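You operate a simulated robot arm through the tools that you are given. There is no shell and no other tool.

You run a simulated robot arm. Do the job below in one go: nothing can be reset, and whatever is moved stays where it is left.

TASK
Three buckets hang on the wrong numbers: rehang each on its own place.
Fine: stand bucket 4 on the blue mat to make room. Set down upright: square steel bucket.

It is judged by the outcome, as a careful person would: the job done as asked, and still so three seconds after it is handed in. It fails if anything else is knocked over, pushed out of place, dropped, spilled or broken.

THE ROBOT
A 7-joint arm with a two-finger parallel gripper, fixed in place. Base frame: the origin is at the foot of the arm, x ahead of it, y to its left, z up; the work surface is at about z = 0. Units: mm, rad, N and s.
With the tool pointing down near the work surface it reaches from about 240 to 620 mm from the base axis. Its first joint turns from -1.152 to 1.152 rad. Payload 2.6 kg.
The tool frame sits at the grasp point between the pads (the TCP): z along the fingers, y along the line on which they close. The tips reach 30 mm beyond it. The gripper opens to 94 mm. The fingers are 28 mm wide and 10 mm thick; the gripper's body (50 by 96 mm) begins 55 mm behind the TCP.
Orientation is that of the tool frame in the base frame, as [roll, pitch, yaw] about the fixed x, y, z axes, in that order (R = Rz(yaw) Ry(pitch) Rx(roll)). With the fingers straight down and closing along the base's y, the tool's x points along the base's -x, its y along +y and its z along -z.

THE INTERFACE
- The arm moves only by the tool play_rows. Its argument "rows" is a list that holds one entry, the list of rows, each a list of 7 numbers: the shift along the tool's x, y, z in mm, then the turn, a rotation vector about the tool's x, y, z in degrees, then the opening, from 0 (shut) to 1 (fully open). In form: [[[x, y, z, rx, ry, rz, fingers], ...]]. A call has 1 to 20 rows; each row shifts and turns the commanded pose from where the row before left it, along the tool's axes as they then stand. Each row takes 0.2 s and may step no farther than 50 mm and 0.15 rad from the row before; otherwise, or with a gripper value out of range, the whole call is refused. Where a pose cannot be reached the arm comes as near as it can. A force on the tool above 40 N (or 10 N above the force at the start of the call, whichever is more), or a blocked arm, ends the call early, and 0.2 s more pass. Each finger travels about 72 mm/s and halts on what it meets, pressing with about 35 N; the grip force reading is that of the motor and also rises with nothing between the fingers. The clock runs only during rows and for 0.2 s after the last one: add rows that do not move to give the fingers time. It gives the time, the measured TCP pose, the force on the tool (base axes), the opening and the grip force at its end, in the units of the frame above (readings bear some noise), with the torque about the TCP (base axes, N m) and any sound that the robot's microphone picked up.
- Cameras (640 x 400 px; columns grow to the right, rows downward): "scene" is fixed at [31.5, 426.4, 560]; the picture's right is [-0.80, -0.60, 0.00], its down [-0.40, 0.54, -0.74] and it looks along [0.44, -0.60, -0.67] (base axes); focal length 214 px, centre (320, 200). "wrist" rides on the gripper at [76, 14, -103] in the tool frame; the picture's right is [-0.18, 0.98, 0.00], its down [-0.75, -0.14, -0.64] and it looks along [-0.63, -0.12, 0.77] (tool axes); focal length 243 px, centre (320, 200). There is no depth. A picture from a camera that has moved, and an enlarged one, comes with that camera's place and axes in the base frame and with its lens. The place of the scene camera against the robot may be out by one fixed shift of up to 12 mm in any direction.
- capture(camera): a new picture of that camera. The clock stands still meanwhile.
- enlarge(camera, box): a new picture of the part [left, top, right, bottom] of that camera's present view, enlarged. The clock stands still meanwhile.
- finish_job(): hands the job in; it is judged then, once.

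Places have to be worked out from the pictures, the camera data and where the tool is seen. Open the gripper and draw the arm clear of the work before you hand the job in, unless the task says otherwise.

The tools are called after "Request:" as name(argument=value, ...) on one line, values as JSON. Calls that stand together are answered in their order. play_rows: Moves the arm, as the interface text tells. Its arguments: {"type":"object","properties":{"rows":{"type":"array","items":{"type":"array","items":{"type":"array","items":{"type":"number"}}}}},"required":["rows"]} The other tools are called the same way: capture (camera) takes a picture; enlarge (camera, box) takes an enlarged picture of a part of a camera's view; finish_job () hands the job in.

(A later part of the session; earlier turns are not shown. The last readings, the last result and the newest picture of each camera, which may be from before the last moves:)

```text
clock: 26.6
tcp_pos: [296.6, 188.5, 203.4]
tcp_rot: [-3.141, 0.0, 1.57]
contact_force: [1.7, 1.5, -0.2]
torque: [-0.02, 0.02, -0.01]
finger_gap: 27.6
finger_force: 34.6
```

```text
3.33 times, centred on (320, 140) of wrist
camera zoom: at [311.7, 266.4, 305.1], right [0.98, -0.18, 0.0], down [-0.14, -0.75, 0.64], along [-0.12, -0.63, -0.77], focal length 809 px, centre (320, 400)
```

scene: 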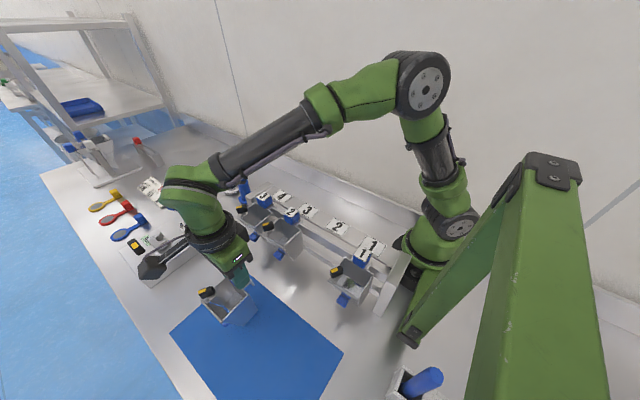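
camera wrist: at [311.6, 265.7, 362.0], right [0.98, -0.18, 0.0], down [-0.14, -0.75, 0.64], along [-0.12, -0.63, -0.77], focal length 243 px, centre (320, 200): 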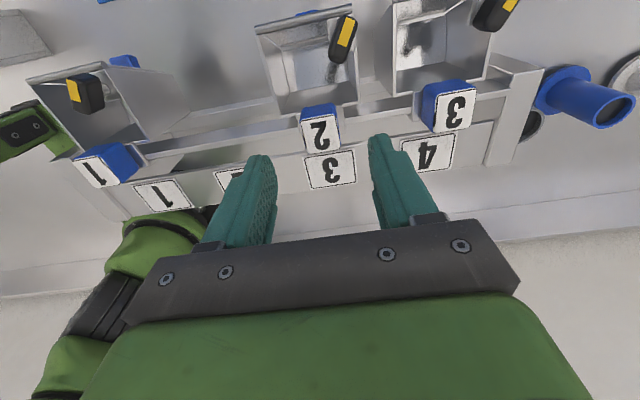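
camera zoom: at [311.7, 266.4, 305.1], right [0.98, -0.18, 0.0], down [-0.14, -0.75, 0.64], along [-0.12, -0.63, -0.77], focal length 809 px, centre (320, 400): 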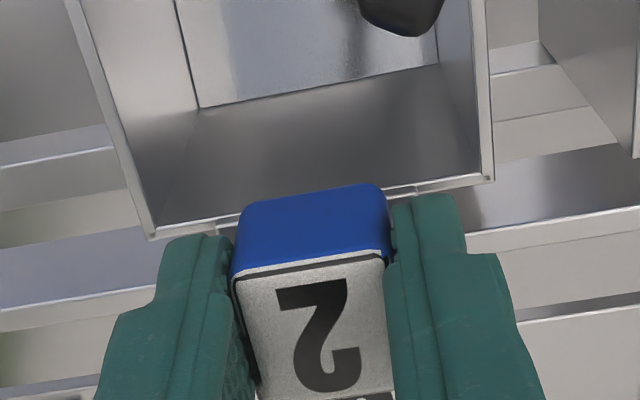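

Gripped, same as before. I'll lift bucket 2 straight up clear of the rail.

Request:
play_rows(rows=[[[0, 0, -3, 0, 0, 0, 0], [0, 0, -5, 0, 0, 0, 0], [0, 0, -6, 0, 0, 0, 0], [0, 0, -6, 0, 0, 0, 0], [0, 0, -6, 0, 0, 0, 0], [0, 0, -7, 0, 0, 0, 0], [0, 0, -7, 0, 0, 0, 0], [0, 0, -7, 0, 0, 0, 0], [0, 0, -7, 0, 0, 0, 0], [0, 0, 0, 0, 0, 0, 0]]])

Request:
capture(camera="wrist")

Request:
enlarge(camera="scene", box=[220, 160, 400, 310])

```text
clock: 28.8
tcp_pos: [296.8, 188.8, 257.7]
tcp_rot: [3.141, 0.0, 1.57]
contact_force: [0.3, -0.2, -4.1]
torque: [-0.06, -0.04, -0.01]
finger_gap: 27.2
finger_force: 35.1
```

```text
taken
camera wrist: at [311.8, 265.7, 359.1], right [0.98, -0.18, 0.0], down [-0.14, -0.75, 0.64], along [-0.12, -0.63, -0.77], focal length 243 px, centre (320, 200)
```

wrist: 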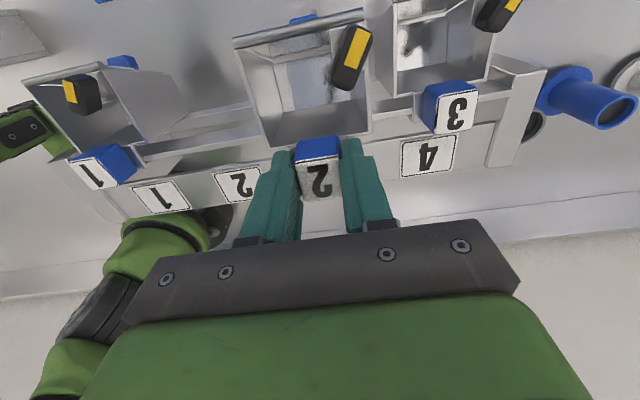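

```text
2.67 times, centred on (310, 235) of scene
camera zoom: at [31.5, 426.4, 560.0], right [-0.8, -0.6, 0.0], down [-0.4, 0.54, -0.74], along [0.44, -0.6, -0.67], focal length 572 px, centre (347, 107)
```

zoom: 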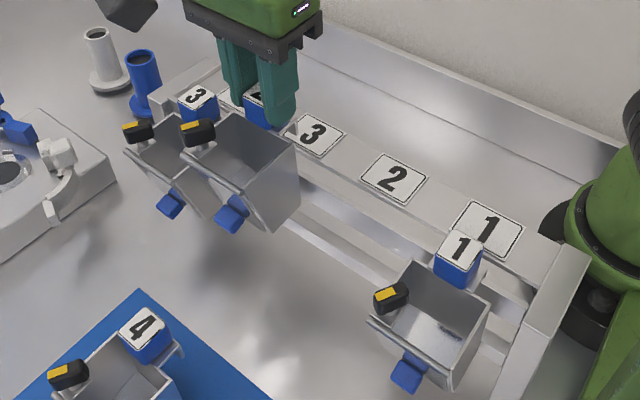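

Bucket 2 is clear of the rail and steady. I'll shift it along −x by 94.8 mm to above place 2, where bucket 4's block was.

Request:
play_rows(rows=[[[0, -8, 0, 0, 0, 0, 0], [0, -18, 0, 0, 0, 0, 0], [0, -22, 0, 0, 0, 0, 0], [0, -22, 0, 0, 0, 0, 0], [0, -16, 0, 0, 0, 0, 0], [0, -8.8, 0, 0, 0, 0, 0], [0, 0, 0, 0, 0, 0, 0], [0, 0, 0, 0, 0, 0, 0]]])

Request:
capture(camera="wrist")

Request:
enlarge(camera="scene", box=[220, 160, 400, 310])

```text
clock: 30.6
tcp_pos: [203.7, 188.8, 255.9]
tcp_rot: [3.141, 0.0, 1.571]
contact_force: [0.2, -0.2, -3.7]
torque: [-0.05, 0.03, 0.03]
finger_gap: 27.3
finger_force: 35.3
```

```text
taken
camera wrist: at [217.0, 266.1, 358.5], right [0.98, -0.18, 0.0], down [-0.14, -0.75, 0.64], along [-0.12, -0.63, -0.77], focal length 243 px, centre (320, 200)
```

wrist: 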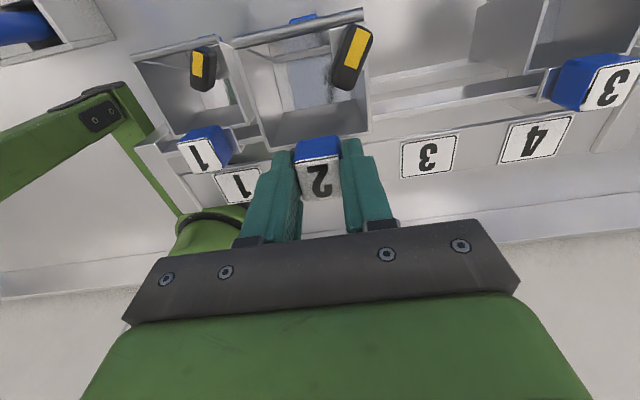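

```text
2.67 times, centred on (310, 235) of scene
camera zoom: at [31.5, 426.4, 560.0], right [-0.8, -0.6, 0.0], down [-0.4, 0.54, -0.74], along [0.44, -0.6, -0.67], focal length 572 px, centre (347, 107)
```

zoom: 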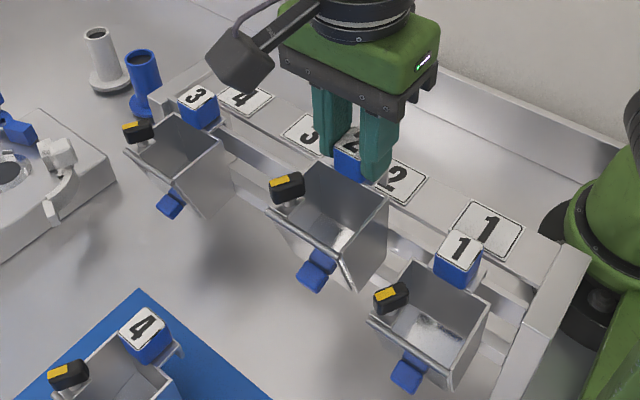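

It's over place 2 and steady. I'll lower it in stages, checking forces.

Request:
play_rows(rows=[[[0, -0.4, 6, 0, 0, 0, 0], [0, 0, 6, 0, 0, 0, 0], [0, 0, 6, 0, 0, 0, 0], [0, 0, 0, 0, 0, 0, 0]]])

Request:
enlarge(camera="wrist", box=[220, 80, 420, 220])

Request:
enlarge(camera="scene", box=[280, 180, 380, 280])

```text
clock: 31.6
tcp_pos: [202.7, 189.4, 238.5]
tcp_rot: [3.14, 0.0, 1.572]
contact_force: [0.3, -0.4, -3.1]
torque: [-0.03, -0.06, -0.01]
finger_gap: 27.4
finger_force: 34.9
```

```text
2.86 times, centred on (320, 150) of wrist
camera zoom: at [216.6, 266.3, 341.1], right [0.98, -0.18, 0.0], down [-0.14, -0.75, 0.64], along [-0.12, -0.63, -0.77], focal length 693 px, centre (320, 343)
```

zoom: 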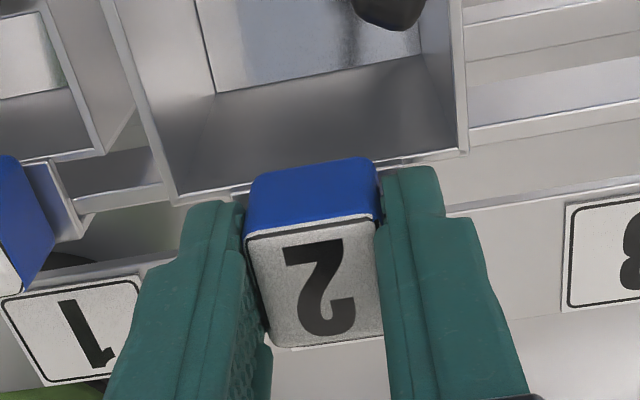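

```text
4.00 times, centred on (330, 230) of scene
camera zoom: at [31.5, 426.4, 560.0], right [-0.8, -0.6, 0.0], down [-0.4, 0.54, -0.74], along [0.44, -0.6, -0.67], focal length 858 px, centre (280, 80)
```

zoom: 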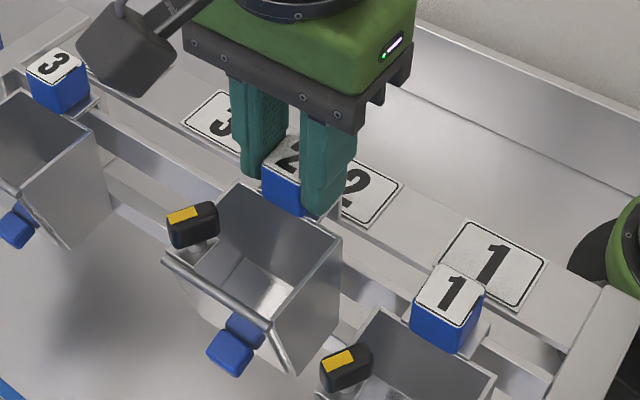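

Still free at −3.1 N. I'll keep lowering in small steps.

Request:
play_rows(rows=[[[0, 0, 4, 0, 0, 0, 0], [0, 0, 4, 0, 0, 0, 0], [0, 0, 4, 0, 0, 0, 0], [0, 0, 0, 0, 0, 0, 0]]])

```text
clock: 32.6
tcp_pos: [201.5, 189.3, 227.0]
tcp_rot: [3.142, -0.001, 1.571]
contact_force: [-0.7, -0.6, -3.6]
torque: [-0.06, -0.01, 0.0]
finger_gap: 27.5
finger_force: 35.1
```

Request:
play_rows(rows=[[[0, 0, 3, 0, 0, 0, 0], [0, 0, 3, 0, 0, 0, 0], [0, 0, 3, 0, 0, 0, 0], [0, 0, 0, 0, 0, 0, 0]]])

```text
clock: 33.6
tcp_pos: [202.1, 189.4, 218.6]
tcp_rot: [-3.14, 0.001, 1.571]
contact_force: [-0.3, 5.8, -3.1]
torque: [0.58, 0.07, -0.15]
finger_gap: 27.6
finger_force: 35.2
```

The bucket's lower back now brushes the lower bar (about 5.8 N in y), the same contact I saw when lifting bucket 4. I'll continue down gently.

Request:
play_rows(rows=[[[0, 0, 2.5, 0, 0, 0, 0], [0, 0, 2.5, 0, 0, 0, 0], [0, 0, 0, 0, 0, 0, 0]]])

Request:
enlarge(camera="wrist", box=[220, 80, 420, 220])

```text
clock: 34.4
tcp_pos: [202.7, 188.5, 212.8]
tcp_rot: [-3.141, 0.0, 1.571]
contact_force: [1.3, 5.6, -2.2]
torque: [0.62, -0.1, -0.04]
finger_gap: 27.7
finger_force: 35.1
```

```text
2.86 times, centred on (320, 150) of wrist
camera zoom: at [217.0, 266.3, 315.5], right [0.98, -0.18, 0.0], down [-0.14, -0.75, 0.64], along [-0.12, -0.63, -0.77], focal length 693 px, centre (320, 343)
```

zoom: 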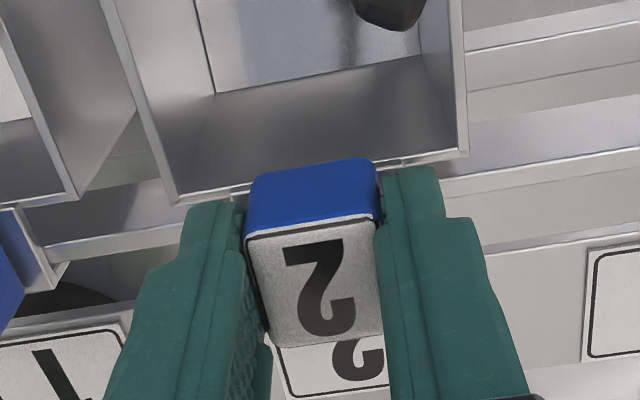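

Request:
play_rows(rows=[[[0, 0, 2.5, 0, 0, 0, 0], [0, 0, 2.5, 0, 0, 0, 0], [0, 0, 0, 0, 0, 0, 0]]])

```text
clock: 35.2
tcp_pos: [203.1, 188.5, 207.5]
tcp_rot: [3.141, 0.001, 1.571]
contact_force: [-0.6, 5.9, -2.3]
torque: [0.68, 0.0, -0.08]
finger_gap: 27.8
finger_force: 35.8
```

The side load is steady and the weight is still carried by the gripper, so the hook is sliding down over the bar. I'll go the last few millimetres.

Request:
play_rows(rows=[[[0, 0, 1.5, 0, 0, 0, 0], [0, 0, 1.5, 0, 0, 0, 0], [0, 0, 1, 0, 0, 0, 0], [0, 0, 0, 0, 0, 0, 0]]])

Request:
enlarge(camera="wrist", box=[220, 80, 420, 220])

Request:
enlarge(camera="scene", box=[280, 180, 380, 280])

```text
clock: 36.2
tcp_pos: [202.2, 189.1, 204.3]
tcp_rot: [3.14, -0.001, 1.571]
contact_force: [-0.2, 4.5, -2.1]
torque: [0.57, -0.03, 0.02]
finger_gap: 27.5
finger_force: 35.3
```

```text
2.86 times, centred on (320, 150) of wrist
camera zoom: at [216.6, 266.3, 306.1], right [0.98, -0.18, 0.0], down [-0.14, -0.75, 0.64], along [-0.12, -0.63, -0.77], focal length 693 px, centre (320, 343)
```

zoom: 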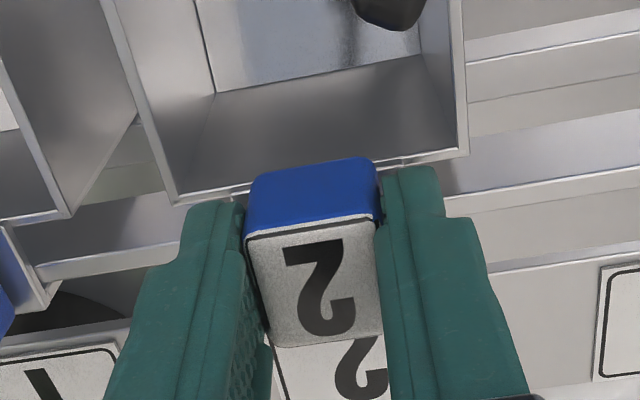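

```text
4.00 times, centred on (330, 230) of scene
camera zoom: at [31.5, 426.4, 560.0], right [-0.8, -0.6, 0.0], down [-0.4, 0.54, -0.74], along [0.44, -0.6, -0.67], focal length 858 px, centre (280, 80)
```

zoom: 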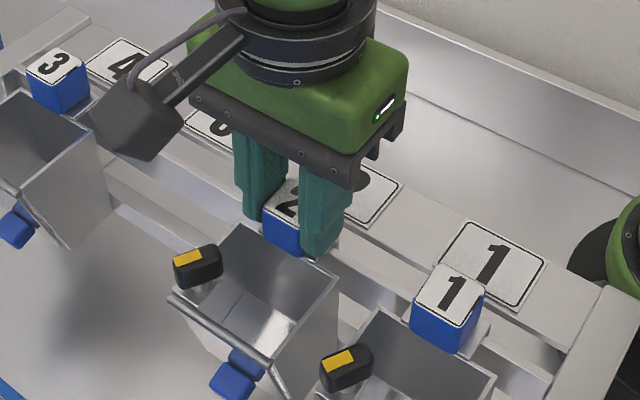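

Request:
play_rows(rows=[[[0, 0, 1, 0, 0, 0, 0], [0, 0, 1, 0, 0, 0, 0], [0, 0, 0, 0, 0, 0, 0]]])

```text
clock: 37.0
tcp_pos: [202.3, 188.5, 202.8]
tcp_rot: [3.141, 0.0, 1.571]
contact_force: [-5.2, 0.7, 14.7]
torque: [-0.19, 0.23, 0.01]
finger_gap: 27.6
finger_force: 34.4
```

The hook has bottomed on the bar (14.7 N). I'll ease up slightly to take off the preload, then open gently.

Request:
play_rows(rows=[[[0, 0, -0.7, 0, 0, 0, 0], [0, 0, 0, 0, 0, 0, 0.28], [0, 0, 0, 0, 0, 0, 0.31], [0, 0, 0, 0, 0, 0, 0.36], [0, 0, 0, 0, 0, 0, 0.45], [0, 0, 0, 0, 0, 0, 0.5], [0, 0, 0, 0, 0, 0, 0.5]]])

Request:
enlarge(camera="wrist", box=[220, 80, 420, 220])

Request:
enlarge(camera="scene", box=[280, 180, 380, 280])

```text
clock: 38.6
tcp_pos: [203.3, 187.7, 203.4]
tcp_rot: [3.141, 0.0, 1.571]
contact_force: [-0.3, -0.2, -0.6]
torque: [0.0, 0.01, 0.0]
finger_gap: 47.1
finger_force: 0.1
```

```text
2.86 times, centred on (320, 150) of wrist
camera zoom: at [216.3, 266.1, 305.2], right [0.98, -0.18, 0.0], down [-0.14, -0.75, 0.64], along [-0.12, -0.63, -0.77], focal length 693 px, centre (320, 343)
```

zoom: 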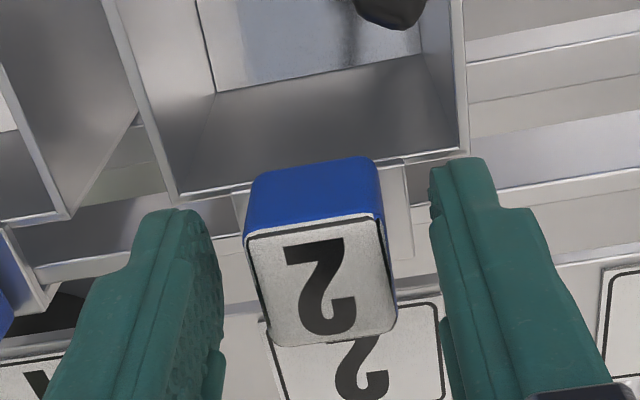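

```text
4.00 times, centred on (330, 230) of scene
camera zoom: at [31.5, 426.4, 560.0], right [-0.8, -0.6, 0.0], down [-0.4, 0.54, -0.74], along [0.44, -0.6, -0.67], focal length 858 px, centre (280, 80)
```

zoom: 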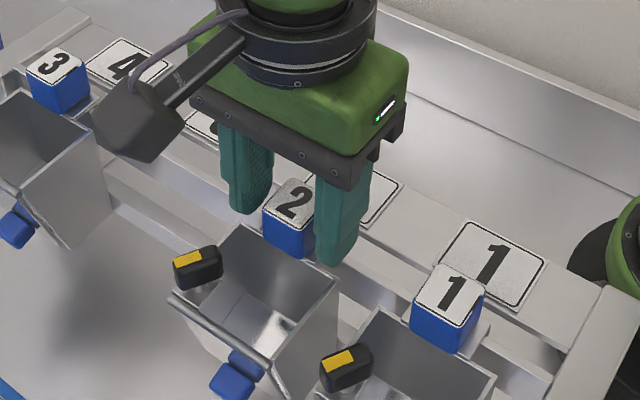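

Bucket 2 hangs at place 2 and didn't move on release. I'll go up and over to bucket 3 at place 4 (x ≈ 394).

Request:
play_rows(rows=[[[0, 0, -8, 0, 0, 0, 0.5], [0, 0, -15, 0, 0, 0, 0.5], [0, 0, -20, 0, 0, 0, 0.55], [0, 0, -14.8, 0, 0, 0, 0.62], [0, 20, 0, 0, 0, 0, 0.62], [0, 35, 0, 0, 0, 0, 0.62], [0, 40, 0, 0, 0, 0, 0.62], [0, 40, 0, 0, 0, 0, 0.62], [0, 36, 0, 0, 0, 0, 0.62], [0, 20.4, 0, 0, 0, 0, 0.62], [0, 0, 0, 0, 0, 0, 0.62], [0, 0, 0, 0, 0, 0, 0.62]]])

Request:
capture(camera="wrist")

Request:
enlarge(camera="wrist", box=[230, 30, 410, 160])

Request:
enlarge(camera="scene", box=[180, 160, 400, 350])

```text
clock: 41.2
tcp_pos: [393.0, 189.3, 261.4]
tcp_rot: [3.141, 0.002, 1.571]
contact_force: [0.0, -0.1, 0.2]
torque: [-0.02, 0.01, -0.01]
finger_gap: 58.4
finger_force: 0.1
```

```text
taken
camera wrist: at [408.0, 267.1, 362.8], right [0.98, -0.18, 0.0], down [-0.14, -0.75, 0.64], along [-0.12, -0.63, -0.77], focal length 243 px, centre (320, 200)
```

wrist: 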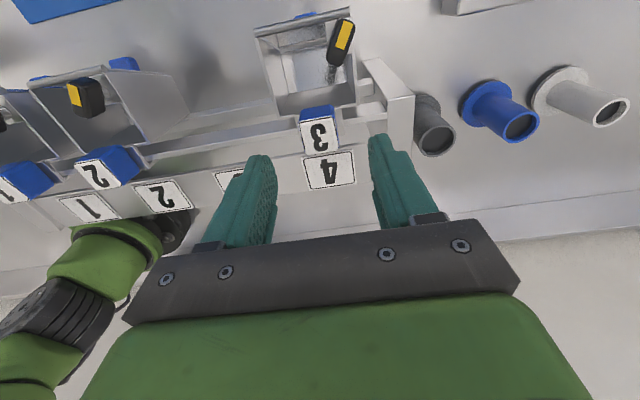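

```text
3.08 times, centred on (320, 95) of wrist
camera zoom: at [408.0, 267.1, 362.8], right [0.98, -0.18, 0.0], down [-0.14, -0.75, 0.64], along [-0.12, -0.63, -0.77], focal length 746 px, centre (320, 523)
```

zoom: 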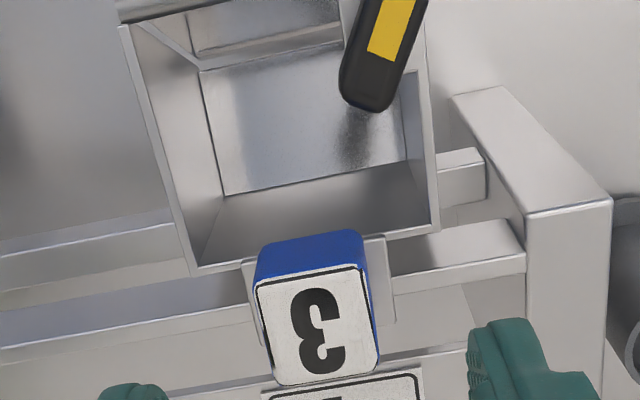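

```text
2.11 times, centred on (290, 255) of scene
camera zoom: at [31.5, 426.4, 560.0], right [-0.8, -0.6, 0.0], down [-0.4, 0.54, -0.74], along [0.44, -0.6, -0.67], focal length 452 px, centre (383, 84)
```

zoom: 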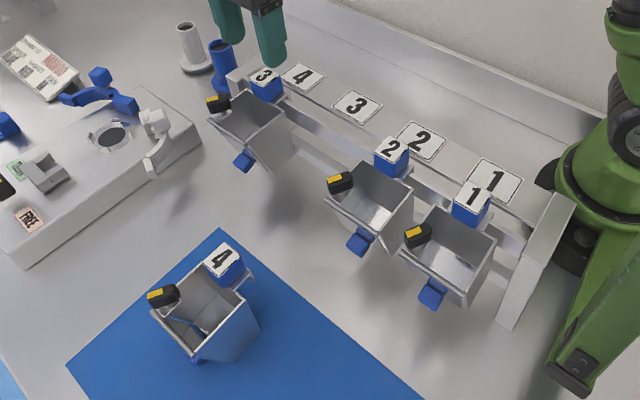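

Block 3 appears about 1 mm left and slightly back relative to the tool. I'll shift to suit and descend, keeping clear of the end post at x ≈ 449.

Request:
play_rows(rows=[[[-0.8, -0.8, 15, 0, 0, 0, 0.6], [0, 0, 15, 0, 0, 0, 0.55], [0, 0, 14, 0, 0, 0, 0.5], [0, 0, 7, 0, 0, 0, 0.5], [0, 0, 5.5, 0, 0, 0, 0.5], [0, 0, 0, 0, 0, 0, 0.5], [0, 0, 0, 0, 0, 0, 0.5]]])

Request:
enlarge(camera="wrist", box=[240, 80, 400, 200])

```text
clock: 42.8
tcp_pos: [392.6, 188.5, 204.1]
tcp_rot: [-3.142, -0.001, 1.57]
contact_force: [-0.7, 0.2, -0.6]
torque: [0.03, 0.01, -0.01]
finger_gap: 46.9
finger_force: 0.1
```

```text
3.33 times, centred on (320, 140) of wrist
camera zoom: at [406.9, 265.4, 306.1], right [0.98, -0.18, 0.0], down [-0.14, -0.75, 0.64], along [-0.12, -0.63, -0.77], focal length 809 px, centre (320, 400)
```

zoom: 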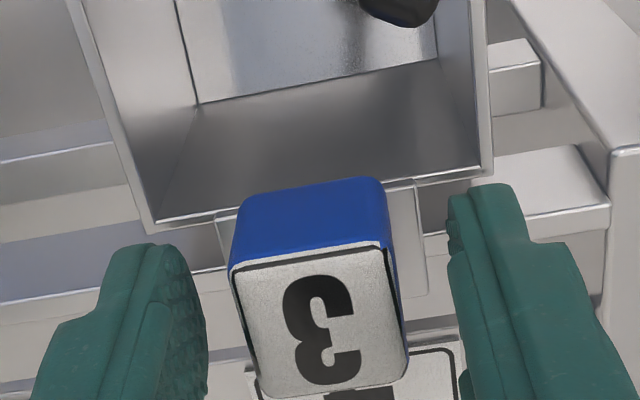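

Nearly identical to the earlier grasps. I'll make a small correction back in y and z, then close.

Request:
play_rows(rows=[[[0.5, 0, 1, 0, 0, 0, 0.5], [0, 0, 0, 0, 0, 0, 0.35], [0, 0, 0, 0, 0, 0, 0.2], [0, 0, 0, 0, 0, 0, 0.1], [0, 0, 0, 0, 0, 0, 0.0], [0, 0, 0, 0, 0, 0, 0.0]]])

Request:
enlarge(camera="wrist", box=[240, 80, 400, 200])

```text
clock: 44.2
tcp_pos: [392.5, 189.2, 203.2]
tcp_rot: [3.141, 0.0, 1.572]
contact_force: [-1.2, 0.4, 0.7]
torque: [-0.07, -0.01, 0.03]
finger_gap: 27.7
finger_force: 34.5
```

```text
3.33 times, centred on (320, 140) of wrist
camera zoom: at [406.9, 266.1, 305.1], right [0.98, -0.18, 0.0], down [-0.14, -0.75, 0.64], along [-0.12, -0.63, -0.77], focal length 809 px, centre (320, 400)
```

zoom: 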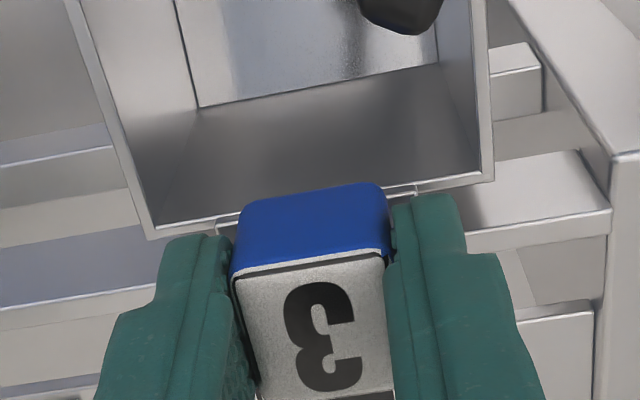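

Gripped identically. I'll lift bucket 3 clear.

Request:
play_rows(rows=[[[0, 0, -3, 0, 0, 0, 0], [0, 0, -5, 0, 0, 0, 0], [0, 0, -6, 0, 0, 0, 0], [0, 0, -6, 0, 0, 0, 0], [0, 0, -6, 0, 0, 0, 0], [0, 0, -7, 0, 0, 0, 0], [0, 0, -7, 0, 0, 0, 0], [0, 0, -7, 0, 0, 0, 0], [0, 0, -7, 0, 0, 0, 0], [0, 0, 0, 0, 0, 0, 0]]])

Request:
capture(camera="wrist")

```text
clock: 46.4
tcp_pos: [392.0, 188.5, 257.0]
tcp_rot: [-3.14, 0.0, 1.571]
contact_force: [-0.2, -0.3, -3.6]
torque: [-0.07, -0.04, -0.02]
finger_gap: 27.6
finger_force: 34.6
```

```text
taken
camera wrist: at [407.3, 266.0, 360.0], right [0.98, -0.18, 0.0], down [-0.14, -0.75, 0.64], along [-0.12, -0.63, -0.77], focal length 243 px, centre (320, 200)
```

wrist: 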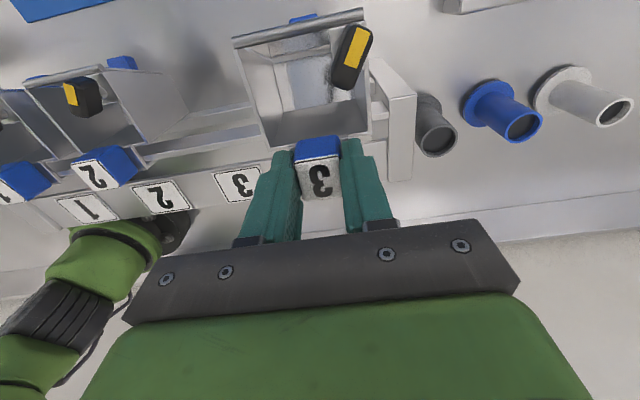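

Clear and steady. I'll shift it 95.4 mm toward −x to above place 3.

Request:
play_rows(rows=[[[0, -8, 0, 0, 0, 0, 0], [0, -18, 0, 0, 0, 0, 0], [0, -22, 0, 0, 0, 0, 0], [0, -22, 0, 0, 0, 0, 0], [0, -16, 0, 0, 0, 0, 0], [0.3, -9.4, 0, 0, 0, 0, 0], [0, 0, 0, 0, 0, 0, 0], [0, 0, 0, 0, 0, 0, 0]]])

Request:
capture(camera="wrist")

Request:
enlarge(camera="scene", box=[220, 160, 400, 310])

```text
clock: 48.2
tcp_pos: [297.6, 189.2, 257.1]
tcp_rot: [3.141, 0.001, 1.569]
contact_force: [-0.6, 0.1, -4.6]
torque: [-0.1, 0.0, 0.02]
finger_gap: 27.8
finger_force: 34.8
```

```text
taken
camera wrist: at [311.9, 266.0, 359.6], right [0.98, -0.18, 0.0], down [-0.14, -0.75, 0.64], along [-0.12, -0.63, -0.77], focal length 243 px, centre (320, 200)
```

wrist: 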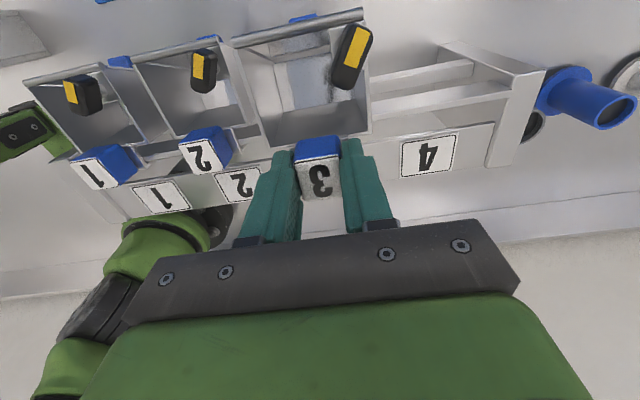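

```text
2.67 times, centred on (310, 235) of scene
camera zoom: at [31.5, 426.4, 560.0], right [-0.8, -0.6, 0.0], down [-0.4, 0.54, -0.74], along [0.44, -0.6, -0.67], focal length 572 px, centre (347, 107)
```

zoom: 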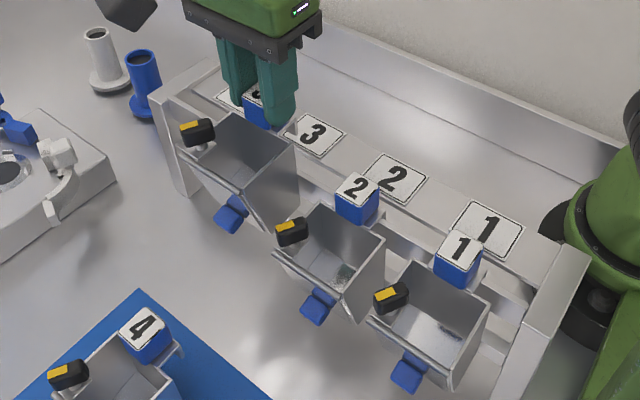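

It's over place 3. I'll lower it in the same stages as before.

Request:
play_rows(rows=[[[0, 0, 6, 0, 0, 0, 0], [0, 0, 6, 0, 0, 0, 0], [0, 0, 6, 0, 0, 0, 0], [0, 0, 5, 0, 0, 0, 0], [0, 0, 4, 0, 0, 0, 0], [0, 0, 0, 0, 0, 0, 0]]])

Request:
enlarge(camera="wrist", box=[220, 80, 420, 220])

```text
clock: 49.6
tcp_pos: [295.1, 189.2, 229.2]
tcp_rot: [-3.141, 0.0, 1.571]
contact_force: [0.4, -0.8, -3.6]
torque: [-0.08, 0.01, 0.01]
finger_gap: 27.7
finger_force: 35.0
```

```text
2.86 times, centred on (320, 150) of wrist
camera zoom: at [311.4, 266.1, 331.9], right [0.98, -0.18, 0.0], down [-0.14, -0.75, 0.64], along [-0.12, -0.63, -0.77], focal length 693 px, centre (320, 343)
```

zoom: 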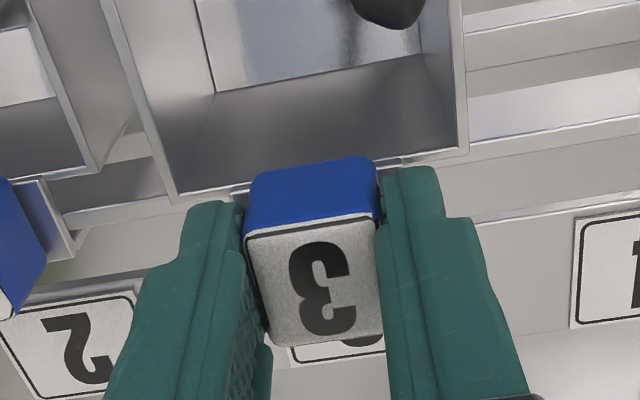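

Request:
play_rows(rows=[[[0, 0, 3, 0, 0, 0, 0], [0, 0, 3, 0, 0, 0, 0], [0, 0, 3, 0, 0, 0, 0], [0, 0, 3, 0, 0, 0, 0], [0, 0, 0, 0, 0, 0, 0]]])

```text
clock: 50.8
tcp_pos: [298.4, 189.1, 216.9]
tcp_rot: [3.141, 0.001, 1.571]
contact_force: [-0.5, 0.1, -2.7]
torque: [-0.08, -0.03, -0.03]
finger_gap: 27.6
finger_force: 35.3
```

No side contact this time. I'll keep lowering.

Request:
play_rows(rows=[[[0, 0, 3, 0, 0, 0, 0], [0, 0, 3, 0, 0, 0, 0], [0, 0, 3, 0, 0, 0, 0], [0, 0, 0, 0, 0, 0, 0]]])

Request:
enlarge(camera="wrist", box=[220, 80, 420, 220])

Request:
enlarge(camera="scene", box=[250, 170, 350, 270])

```text
clock: 51.8
tcp_pos: [298.3, 187.8, 209.2]
tcp_rot: [3.14, 0.0, 1.57]
contact_force: [-0.6, -0.7, -3.5]
torque: [-0.09, 0.01, -0.02]
finger_gap: 27.7
finger_force: 34.8
```

```text
2.86 times, centred on (320, 150) of wrist
camera zoom: at [311.6, 266.2, 311.2], right [0.98, -0.18, 0.0], down [-0.14, -0.75, 0.64], along [-0.12, -0.63, -0.77], focal length 693 px, centre (320, 343)
```

zoom: 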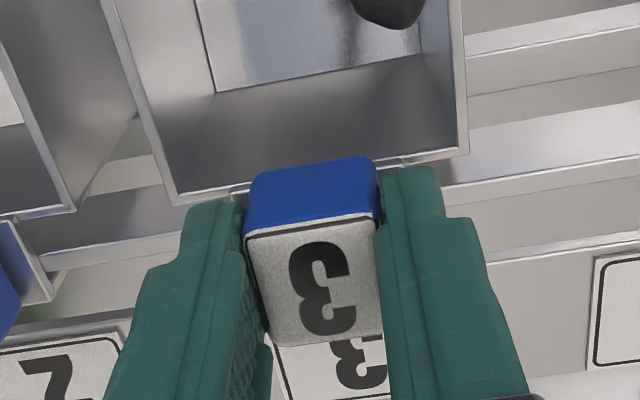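

```text
4.00 times, centred on (300, 220) of scene
camera zoom: at [31.5, 426.4, 560.0], right [-0.8, -0.6, 0.0], down [-0.4, 0.54, -0.74], along [0.44, -0.6, -0.67], focal length 858 px, centre (400, 120)
```

zoom: 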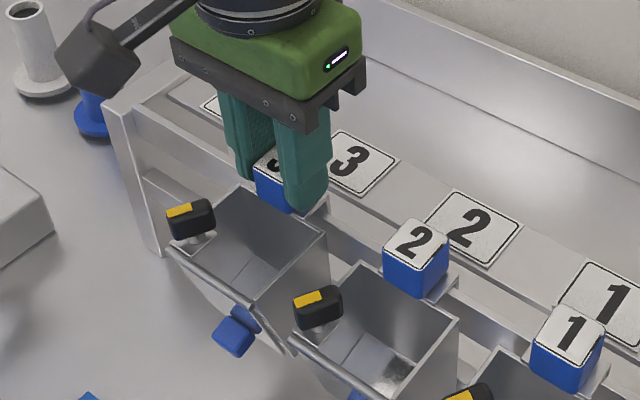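

Request:
play_rows(rows=[[[0, 0, 2, 0, 0, 0, 0], [0, 0, 1.5, 0, 0, 0, 0], [0, 0, 1.5, 0, 0, 0, 0], [0, 0, 0, 0, 0, 0, 0]]])

```text
clock: 52.8
tcp_pos: [297.9, 188.7, 202.8]
tcp_rot: [-3.141, 0.001, 1.571]
contact_force: [-0.8, 0.2, -3.6]
torque: [0.02, -0.04, -0.03]
finger_gap: 27.5
finger_force: 34.7
```

Request:
play_rows(rows=[[[0, 0, 1, 0, 0, 0, 0], [0, 0, 1, 0, 0, 0, 0], [0, 0, 0, 0, 0, 0, 0]]])

```text
clock: 53.6
tcp_pos: [297.8, 188.7, 203.7]
tcp_rot: [3.141, -0.002, 1.571]
contact_force: [-5.4, -4.0, 14.9]
torque: [-0.37, 0.35, -0.02]
finger_gap: 27.9
finger_force: 35.1
```

The hook has seated on the bar at the same height as bucket 2. I'll ease up and release.

Request:
play_rows(rows=[[[0, 0, -0.7, 0, 0, 0, 0], [0, 0, 0, 0, 0, 0, 0.28], [0, 0, 0, 0, 0, 0, 0.31], [0, 0, 0, 0, 0, 0, 0.36], [0, 0, 0, 0, 0, 0, 0.45], [0, 0, 0, 0, 0, 0, 0.5], [0, 0, 0, 0, 0, 0, 0.5]]])

Request:
enlarge(camera="wrist", box=[220, 80, 420, 220])

Request:
enlarge(camera="scene", box=[250, 170, 350, 270])

```text
clock: 55.2
tcp_pos: [297.3, 187.8, 201.8]
tcp_rot: [3.141, -0.001, 1.57]
contact_force: [-0.2, 0.6, -0.3]
torque: [-0.01, -0.02, 0.01]
finger_gap: 46.9
finger_force: 0.1
```

```text
2.86 times, centred on (320, 150) of wrist
camera zoom: at [312.0, 266.0, 304.9], right [0.98, -0.18, 0.0], down [-0.14, -0.75, 0.64], along [-0.12, -0.63, -0.77], focal length 693 px, centre (320, 343)
```

zoom: 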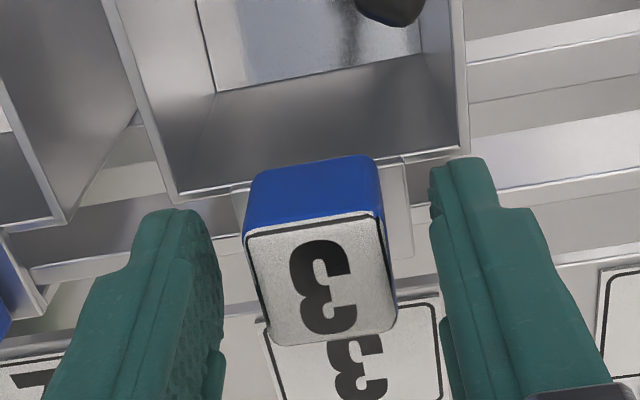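

```text
4.00 times, centred on (300, 220) of scene
camera zoom: at [31.5, 426.4, 560.0], right [-0.8, -0.6, 0.0], down [-0.4, 0.54, -0.74], along [0.44, -0.6, -0.67], focal length 858 px, centre (400, 120)
```

zoom: 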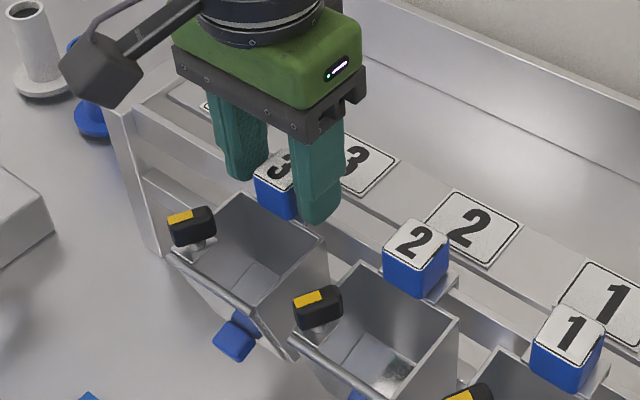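

Bucket 3 hangs at place 3. Now back to bucket 4 on the mat: up, across, and partway down to check alignment.

Request:
play_rows(rows=[[[0, 0, -8, 0, 0, 0, 0.5], [0, 0, -15, 0, 0, 0, 0.5], [0, 0, -20, 0, 0, 0, 0.55], [0, 0, -14.8, 0, 0, 0, 0.62], [22, -1, 0, 0, 0, 0, 0.62], [36, -2, 0, 0, 0, 0, 0.62], [40, -2, 0, 0, 0, 0, 0.62], [40, -2, 0, 0, 0, 0, 0.62], [30, -0.8, 0, 0, 0, 0, 0.62], [0, 0, 25, 0, 0, 0, 0.62], [0, 0, 30, 0, 0, 0, 0.62], [0, 0, 15, 0, 0, 0, 0.62], [0, 0, 0, 0, 0, 0, 0.62], [0, 0, 0, 0, 0, 0, 0.62]]])

Request:
capture(camera="wrist")

Request:
enlarge(camera="wrist", box=[230, 30, 410, 160])

Request:
enlarge(camera="scene", box=[160, 160, 400, 350])

```text
clock: 58.2
tcp_pos: [289.7, 357.7, 190.3]
tcp_rot: [-3.14, 0.0, 1.57]
contact_force: [-0.4, 0.1, -0.1]
torque: [0.03, 0.01, -0.01]
finger_gap: 58.6
finger_force: 0.1
```

```text
taken
camera wrist: at [303.8, 434.5, 292.5], right [0.98, -0.18, 0.0], down [-0.14, -0.75, 0.64], along [-0.12, -0.63, -0.77], focal length 243 px, centre (320, 200)
```

wrist: 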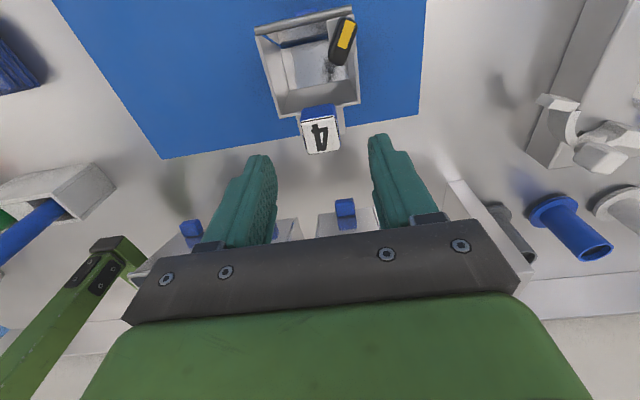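

```text
3.08 times, centred on (320, 95) of wrist
camera zoom: at [303.8, 434.5, 292.5], right [0.98, -0.18, 0.0], down [-0.14, -0.75, 0.64], along [-0.12, -0.63, -0.77], focal length 746 px, centre (320, 523)
```

zoom: 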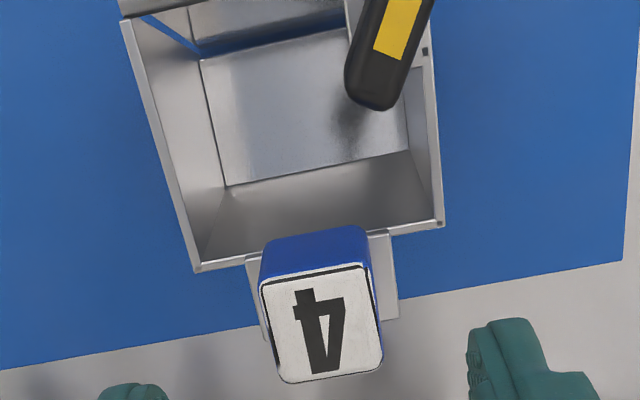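

```text
2.11 times, centred on (280, 255) of scene
camera zoom: at [31.5, 426.4, 560.0], right [-0.8, -0.6, 0.0], down [-0.4, 0.54, -0.74], along [0.44, -0.6, -0.67], focal length 452 px, centre (404, 84)
```

zoom: 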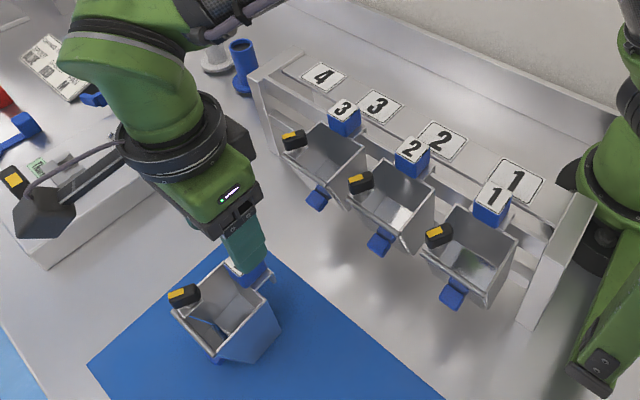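

Bucket 4 is centred under the gripper. It sits about 1.5° more upright on the mat than it hung, so after descending I'll tilt the tool 1.5° to match before closing. That gives the same relative grasp as when it hung.

Request:
play_rows(rows=[[[0, 0, 15, 0, 0, 0, 0.6], [0, 0, 15, 0, 0, 0, 0.55], [0, 0, 14, 0, 0, 0, 0.5], [0, 0, 7, 0, 0, 0, 0.5], [0, 0, 5.5, 0, 0, 0, 0.5], [0, 0, 0, 0, 1.5, 0, 0.5], [0, 0, 0, 0, 0, 0, 0.5]]])

Request:
enlarge(camera="wrist", box=[240, 80, 400, 200])

Request:
enlarge(camera="wrist", box=[220, 0, 400, 200])

```text
clock: 59.8
tcp_pos: [289.4, 357.8, 133.6]
tcp_rot: [-3.14, -0.026, 1.57]
contact_force: [-0.2, -0.1, 0.2]
torque: [-0.05, 0.04, 0.0]
finger_gap: 47.0
finger_force: 0.0
```

```text
3.33 times, centred on (320, 140) of wrist
camera zoom: at [303.7, 431.1, 238.1], right [0.98, -0.18, 0.0], down [-0.14, -0.77, 0.62], along [-0.12, -0.61, -0.78], focal length 809 px, centre (320, 400)
```

zoom: 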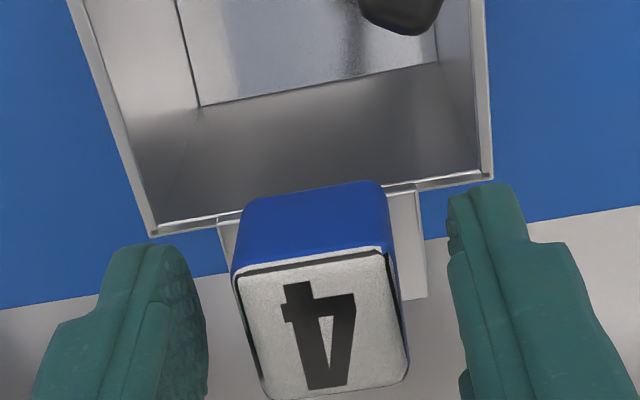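

```text
2.00 times, centred on (310, 100) of wrist
camera zoom: at [303.7, 431.1, 238.1], right [0.98, -0.18, 0.0], down [-0.14, -0.77, 0.62], along [-0.12, -0.61, -0.78], focal length 485 px, centre (340, 400)
```

zoom: 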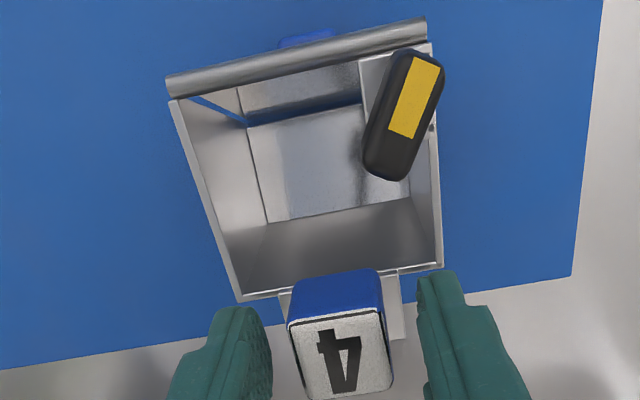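

The view now matches the original grasp of bucket 4 almost exactly. Closing.

Request:
play_rows(rows=[[[0, 0, 0, 0, 0, 0, 0.35], [0, 0, 0, 0, 0, 0, 0.2], [0, 0, 0, 0, 0, 0, 0.1], [0, 0, 0, 0, 0, 0, 0.0], [0, 0, 0, 0, 0, 0, 0.0]]])

Request:
enlarge(camera="wrist", box=[240, 80, 400, 200])

```text
clock: 61.0
tcp_pos: [288.1, 356.6, 133.2]
tcp_rot: [3.141, -0.025, 1.57]
contact_force: [0.2, -0.6, -0.1]
torque: [0.04, -0.01, -0.01]
finger_gap: 27.4
finger_force: 35.0
```

```text
3.33 times, centred on (320, 140) of wrist
camera zoom: at [303.8, 431.1, 238.1], right [0.98, -0.18, 0.0], down [-0.14, -0.77, 0.62], along [-0.12, -0.61, -0.78], focal length 809 px, centre (320, 400)
```

zoom: 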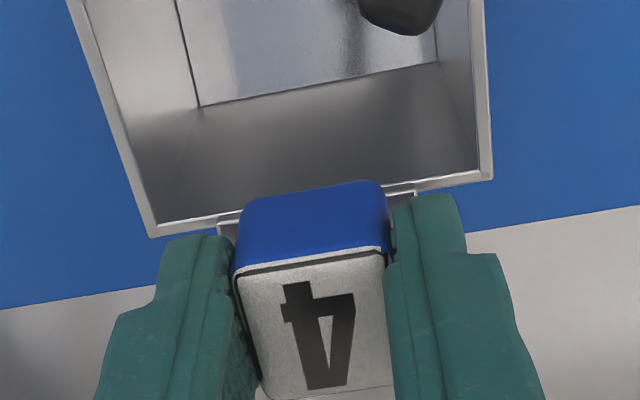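

Gripped as before. I'll lift off the mat, level the tool, and raise to carrying height.

Request:
play_rows(rows=[[[0, 0, -4, 0, 0, 0, 0], [0, 0, -8, 0, 0, 0, 0], [0, 0, -11, 0, 0, 0, 0], [0, 0, 0, 0, -0.75, 0, 0], [0, 0, 0, 0, -0.75, 0, 0], [0, 0, -12, 0, 0, 0, 0], [0, 0, -18, 0, 0, 0, 0], [0, 0, -20, 0, 0, 0, 0], [0, 0, -20, 0, 0, 0, 0], [0, 0, -18, 0, 0, 0, 0], [0, 0, -12, 0, 0, 0, 0], [0, 0, 0, 0, 0, 0, 0]]])

Request:
capture(camera="wrist")

Request:
capture(camera="scene")

```text
clock: 63.6
tcp_pos: [289.1, 356.4, 255.5]
tcp_rot: [-3.141, 0.001, 1.569]
contact_force: [0.9, -0.1, -3.3]
torque: [-0.05, 0.0, 0.0]
finger_gap: 27.6
finger_force: 35.1
```

```text
taken
camera wrist: at [303.8, 433.7, 358.8], right [0.98, -0.18, 0.0], down [-0.14, -0.75, 0.64], along [-0.12, -0.63, -0.77], focal length 243 px, centre (320, 200)
```

wrist: 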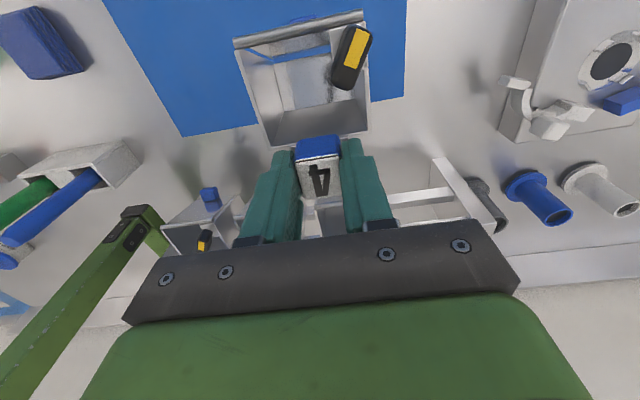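

```text
taken
```

scene: 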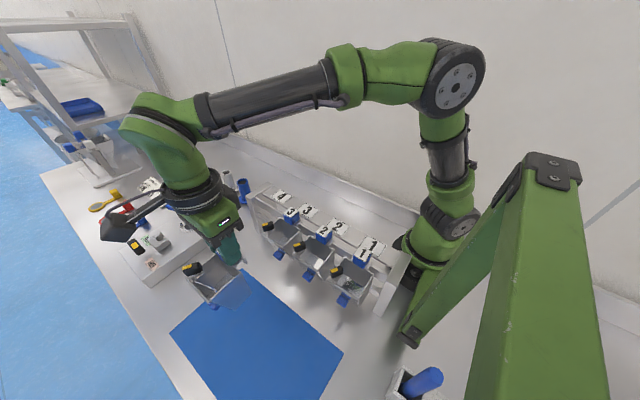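

Bucket 4 is steady. I'll carry it along +x first, rise 20 mm more, and then bring it in over place 4.

Request:
play_rows(rows=[[[0, 10, -4, 0, 0, 0, 0], [0, 20, -8, 0, 0, 0, 0], [0, 25, -8, 0, 0, 0, 0], [0, 25, 0, 0, 0, 0, 0], [0, 15, 0, 0, 0, 0, 0], [0, 8.2, 0, 0, 0, 0, 0], [-8, 0, 0, 0, 0, 0, 0], [-18, 0, 0, 0, 0, 0, 0], [-25, 0, 0, 0, 0, 0, 0], [-28, 0, 0, 0, 0, 0, 0], [-28, 0, 0, 0, 0, 0, 0], [-25, 0, 0, 0, 0, 0, 0], [-18, 0, 0, 0, 0, 0, 0], [-11, 0, 0, 0, 0, 0, 0], [-6.5, 0, 0, 0, 0, 0, 0], [0, 0, 0, 0, 0, 0, 0], [0, 0, 0, 0, 0, 0, 0]]])

Request:
capture(camera="wrist")

Request:
enlarge(camera="scene", box=[200, 140, 380, 290])

```text
clock: 67.2
tcp_pos: [393.1, 188.5, 276.2]
tcp_rot: [-3.14, -0.001, 1.571]
contact_force: [1.1, 0.2, -4.2]
torque: [-0.05, 0.02, 0.01]
finger_gap: 27.7
finger_force: 34.8
```

```text
taken
camera wrist: at [406.6, 265.6, 378.9], right [0.98, -0.18, 0.0], down [-0.14, -0.75, 0.64], along [-0.12, -0.63, -0.77], focal length 243 px, centre (320, 200)
```

wrist: 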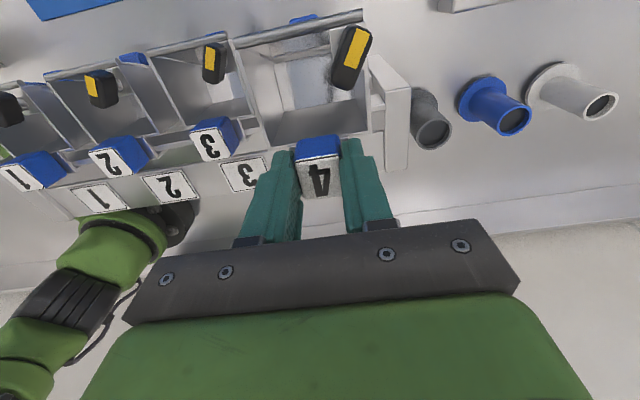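

```text
2.67 times, centred on (290, 215) of scene
camera zoom: at [31.5, 426.4, 560.0], right [-0.8, -0.6, 0.0], down [-0.4, 0.54, -0.74], along [0.44, -0.6, -0.67], focal length 572 px, centre (400, 160)
```

zoom: 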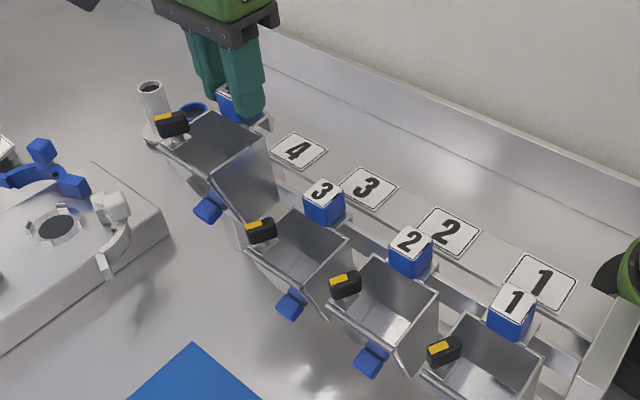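

It's over place 4 with 20 mm extra height. I'll compare the grasp view with the standard one before lowering.

Request:
enlarge(camera="wrist", box=[240, 80, 400, 200])

Request:
play_rows(rows=[[[0, 0, 6, 0, 0, 0, 0], [0, 0, 8, 0, 0, 0, 0], [0, 0, 8, 0, 0, 0, 0], [0, 0, 8, 0, 0, 0, 0], [0, 0, 6, 0, 0, 0, 0], [0, 0, 4, 0, 0, 0, 0], [0, 0, 0, 0, 0, 0, 0]]])

Request:
enlarge(camera="wrist", box=[220, 80, 420, 220])

```text
3.33 times, centred on (320, 140) of wrist
camera zoom: at [406.6, 265.6, 378.9], right [0.98, -0.18, 0.0], down [-0.14, -0.75, 0.64], along [-0.12, -0.63, -0.77], focal length 809 px, centre (320, 400)
```

zoom: 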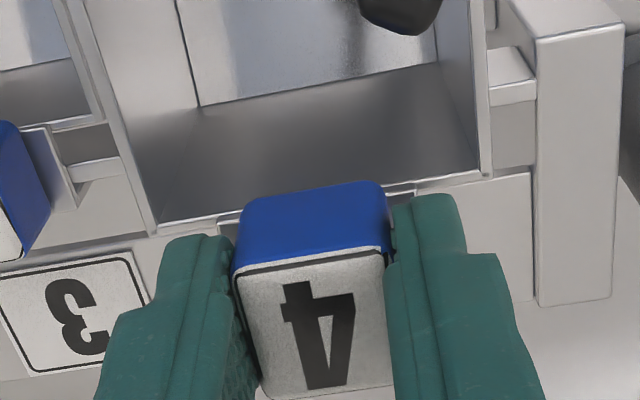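

```text
clock: 68.8
tcp_pos: [391.8, 189.1, 236.1]
tcp_rot: [-3.141, 0.0, 1.569]
contact_force: [0.3, 0.0, -3.7]
torque: [-0.05, -0.04, -0.01]
finger_gap: 27.6
finger_force: 34.5
```

```text
2.86 times, centred on (320, 150) of wrist
camera zoom: at [407.1, 266.1, 339.1], right [0.98, -0.18, 0.0], down [-0.14, -0.75, 0.64], along [-0.12, -0.63, -0.77], focal length 693 px, centre (320, 343)
```

zoom: 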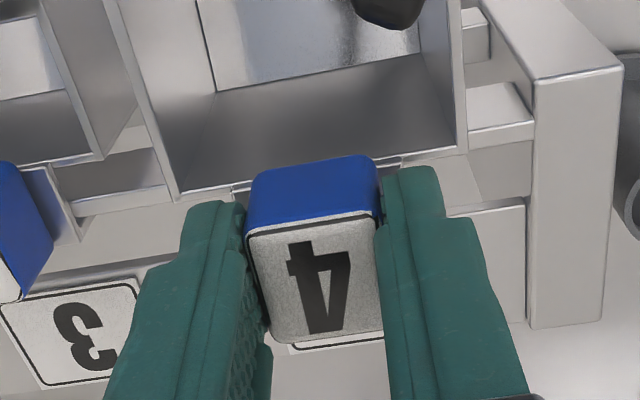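

The grasp matches and the bucket is still free. I'll continue lowering in small steps.

Request:
play_rows(rows=[[[0, 0, 4, 0, 0, 0, 0], [0, 0, 4, 0, 0, 0, 0], [0, 0, 3, 0, 0, 0, 0], [0, 0, 0, 0, 0, 0, 0]]])

```text
clock: 69.8
tcp_pos: [392.9, 188.7, 227.1]
tcp_rot: [-3.142, 0.001, 1.571]
contact_force: [-0.3, 0.0, -2.8]
torque: [-0.08, 0.01, 0.0]
finger_gap: 27.7
finger_force: 34.6
```

Request:
play_rows(rows=[[[0, 0, 3, 0, 0, 0, 0], [0, 0, 3, 0, 0, 0, 0], [0, 0, 3, 0, 0, 0, 0], [0, 0, 0, 0, 0, 0, 0]]])

```text
clock: 70.8
tcp_pos: [394.6, 190.2, 219.2]
tcp_rot: [3.135, -0.005, 1.572]
contact_force: [-0.3, 3.5, 32.4]
torque: [0.28, 0.2, -0.06]
finger_gap: 27.7
finger_force: 35.1
```

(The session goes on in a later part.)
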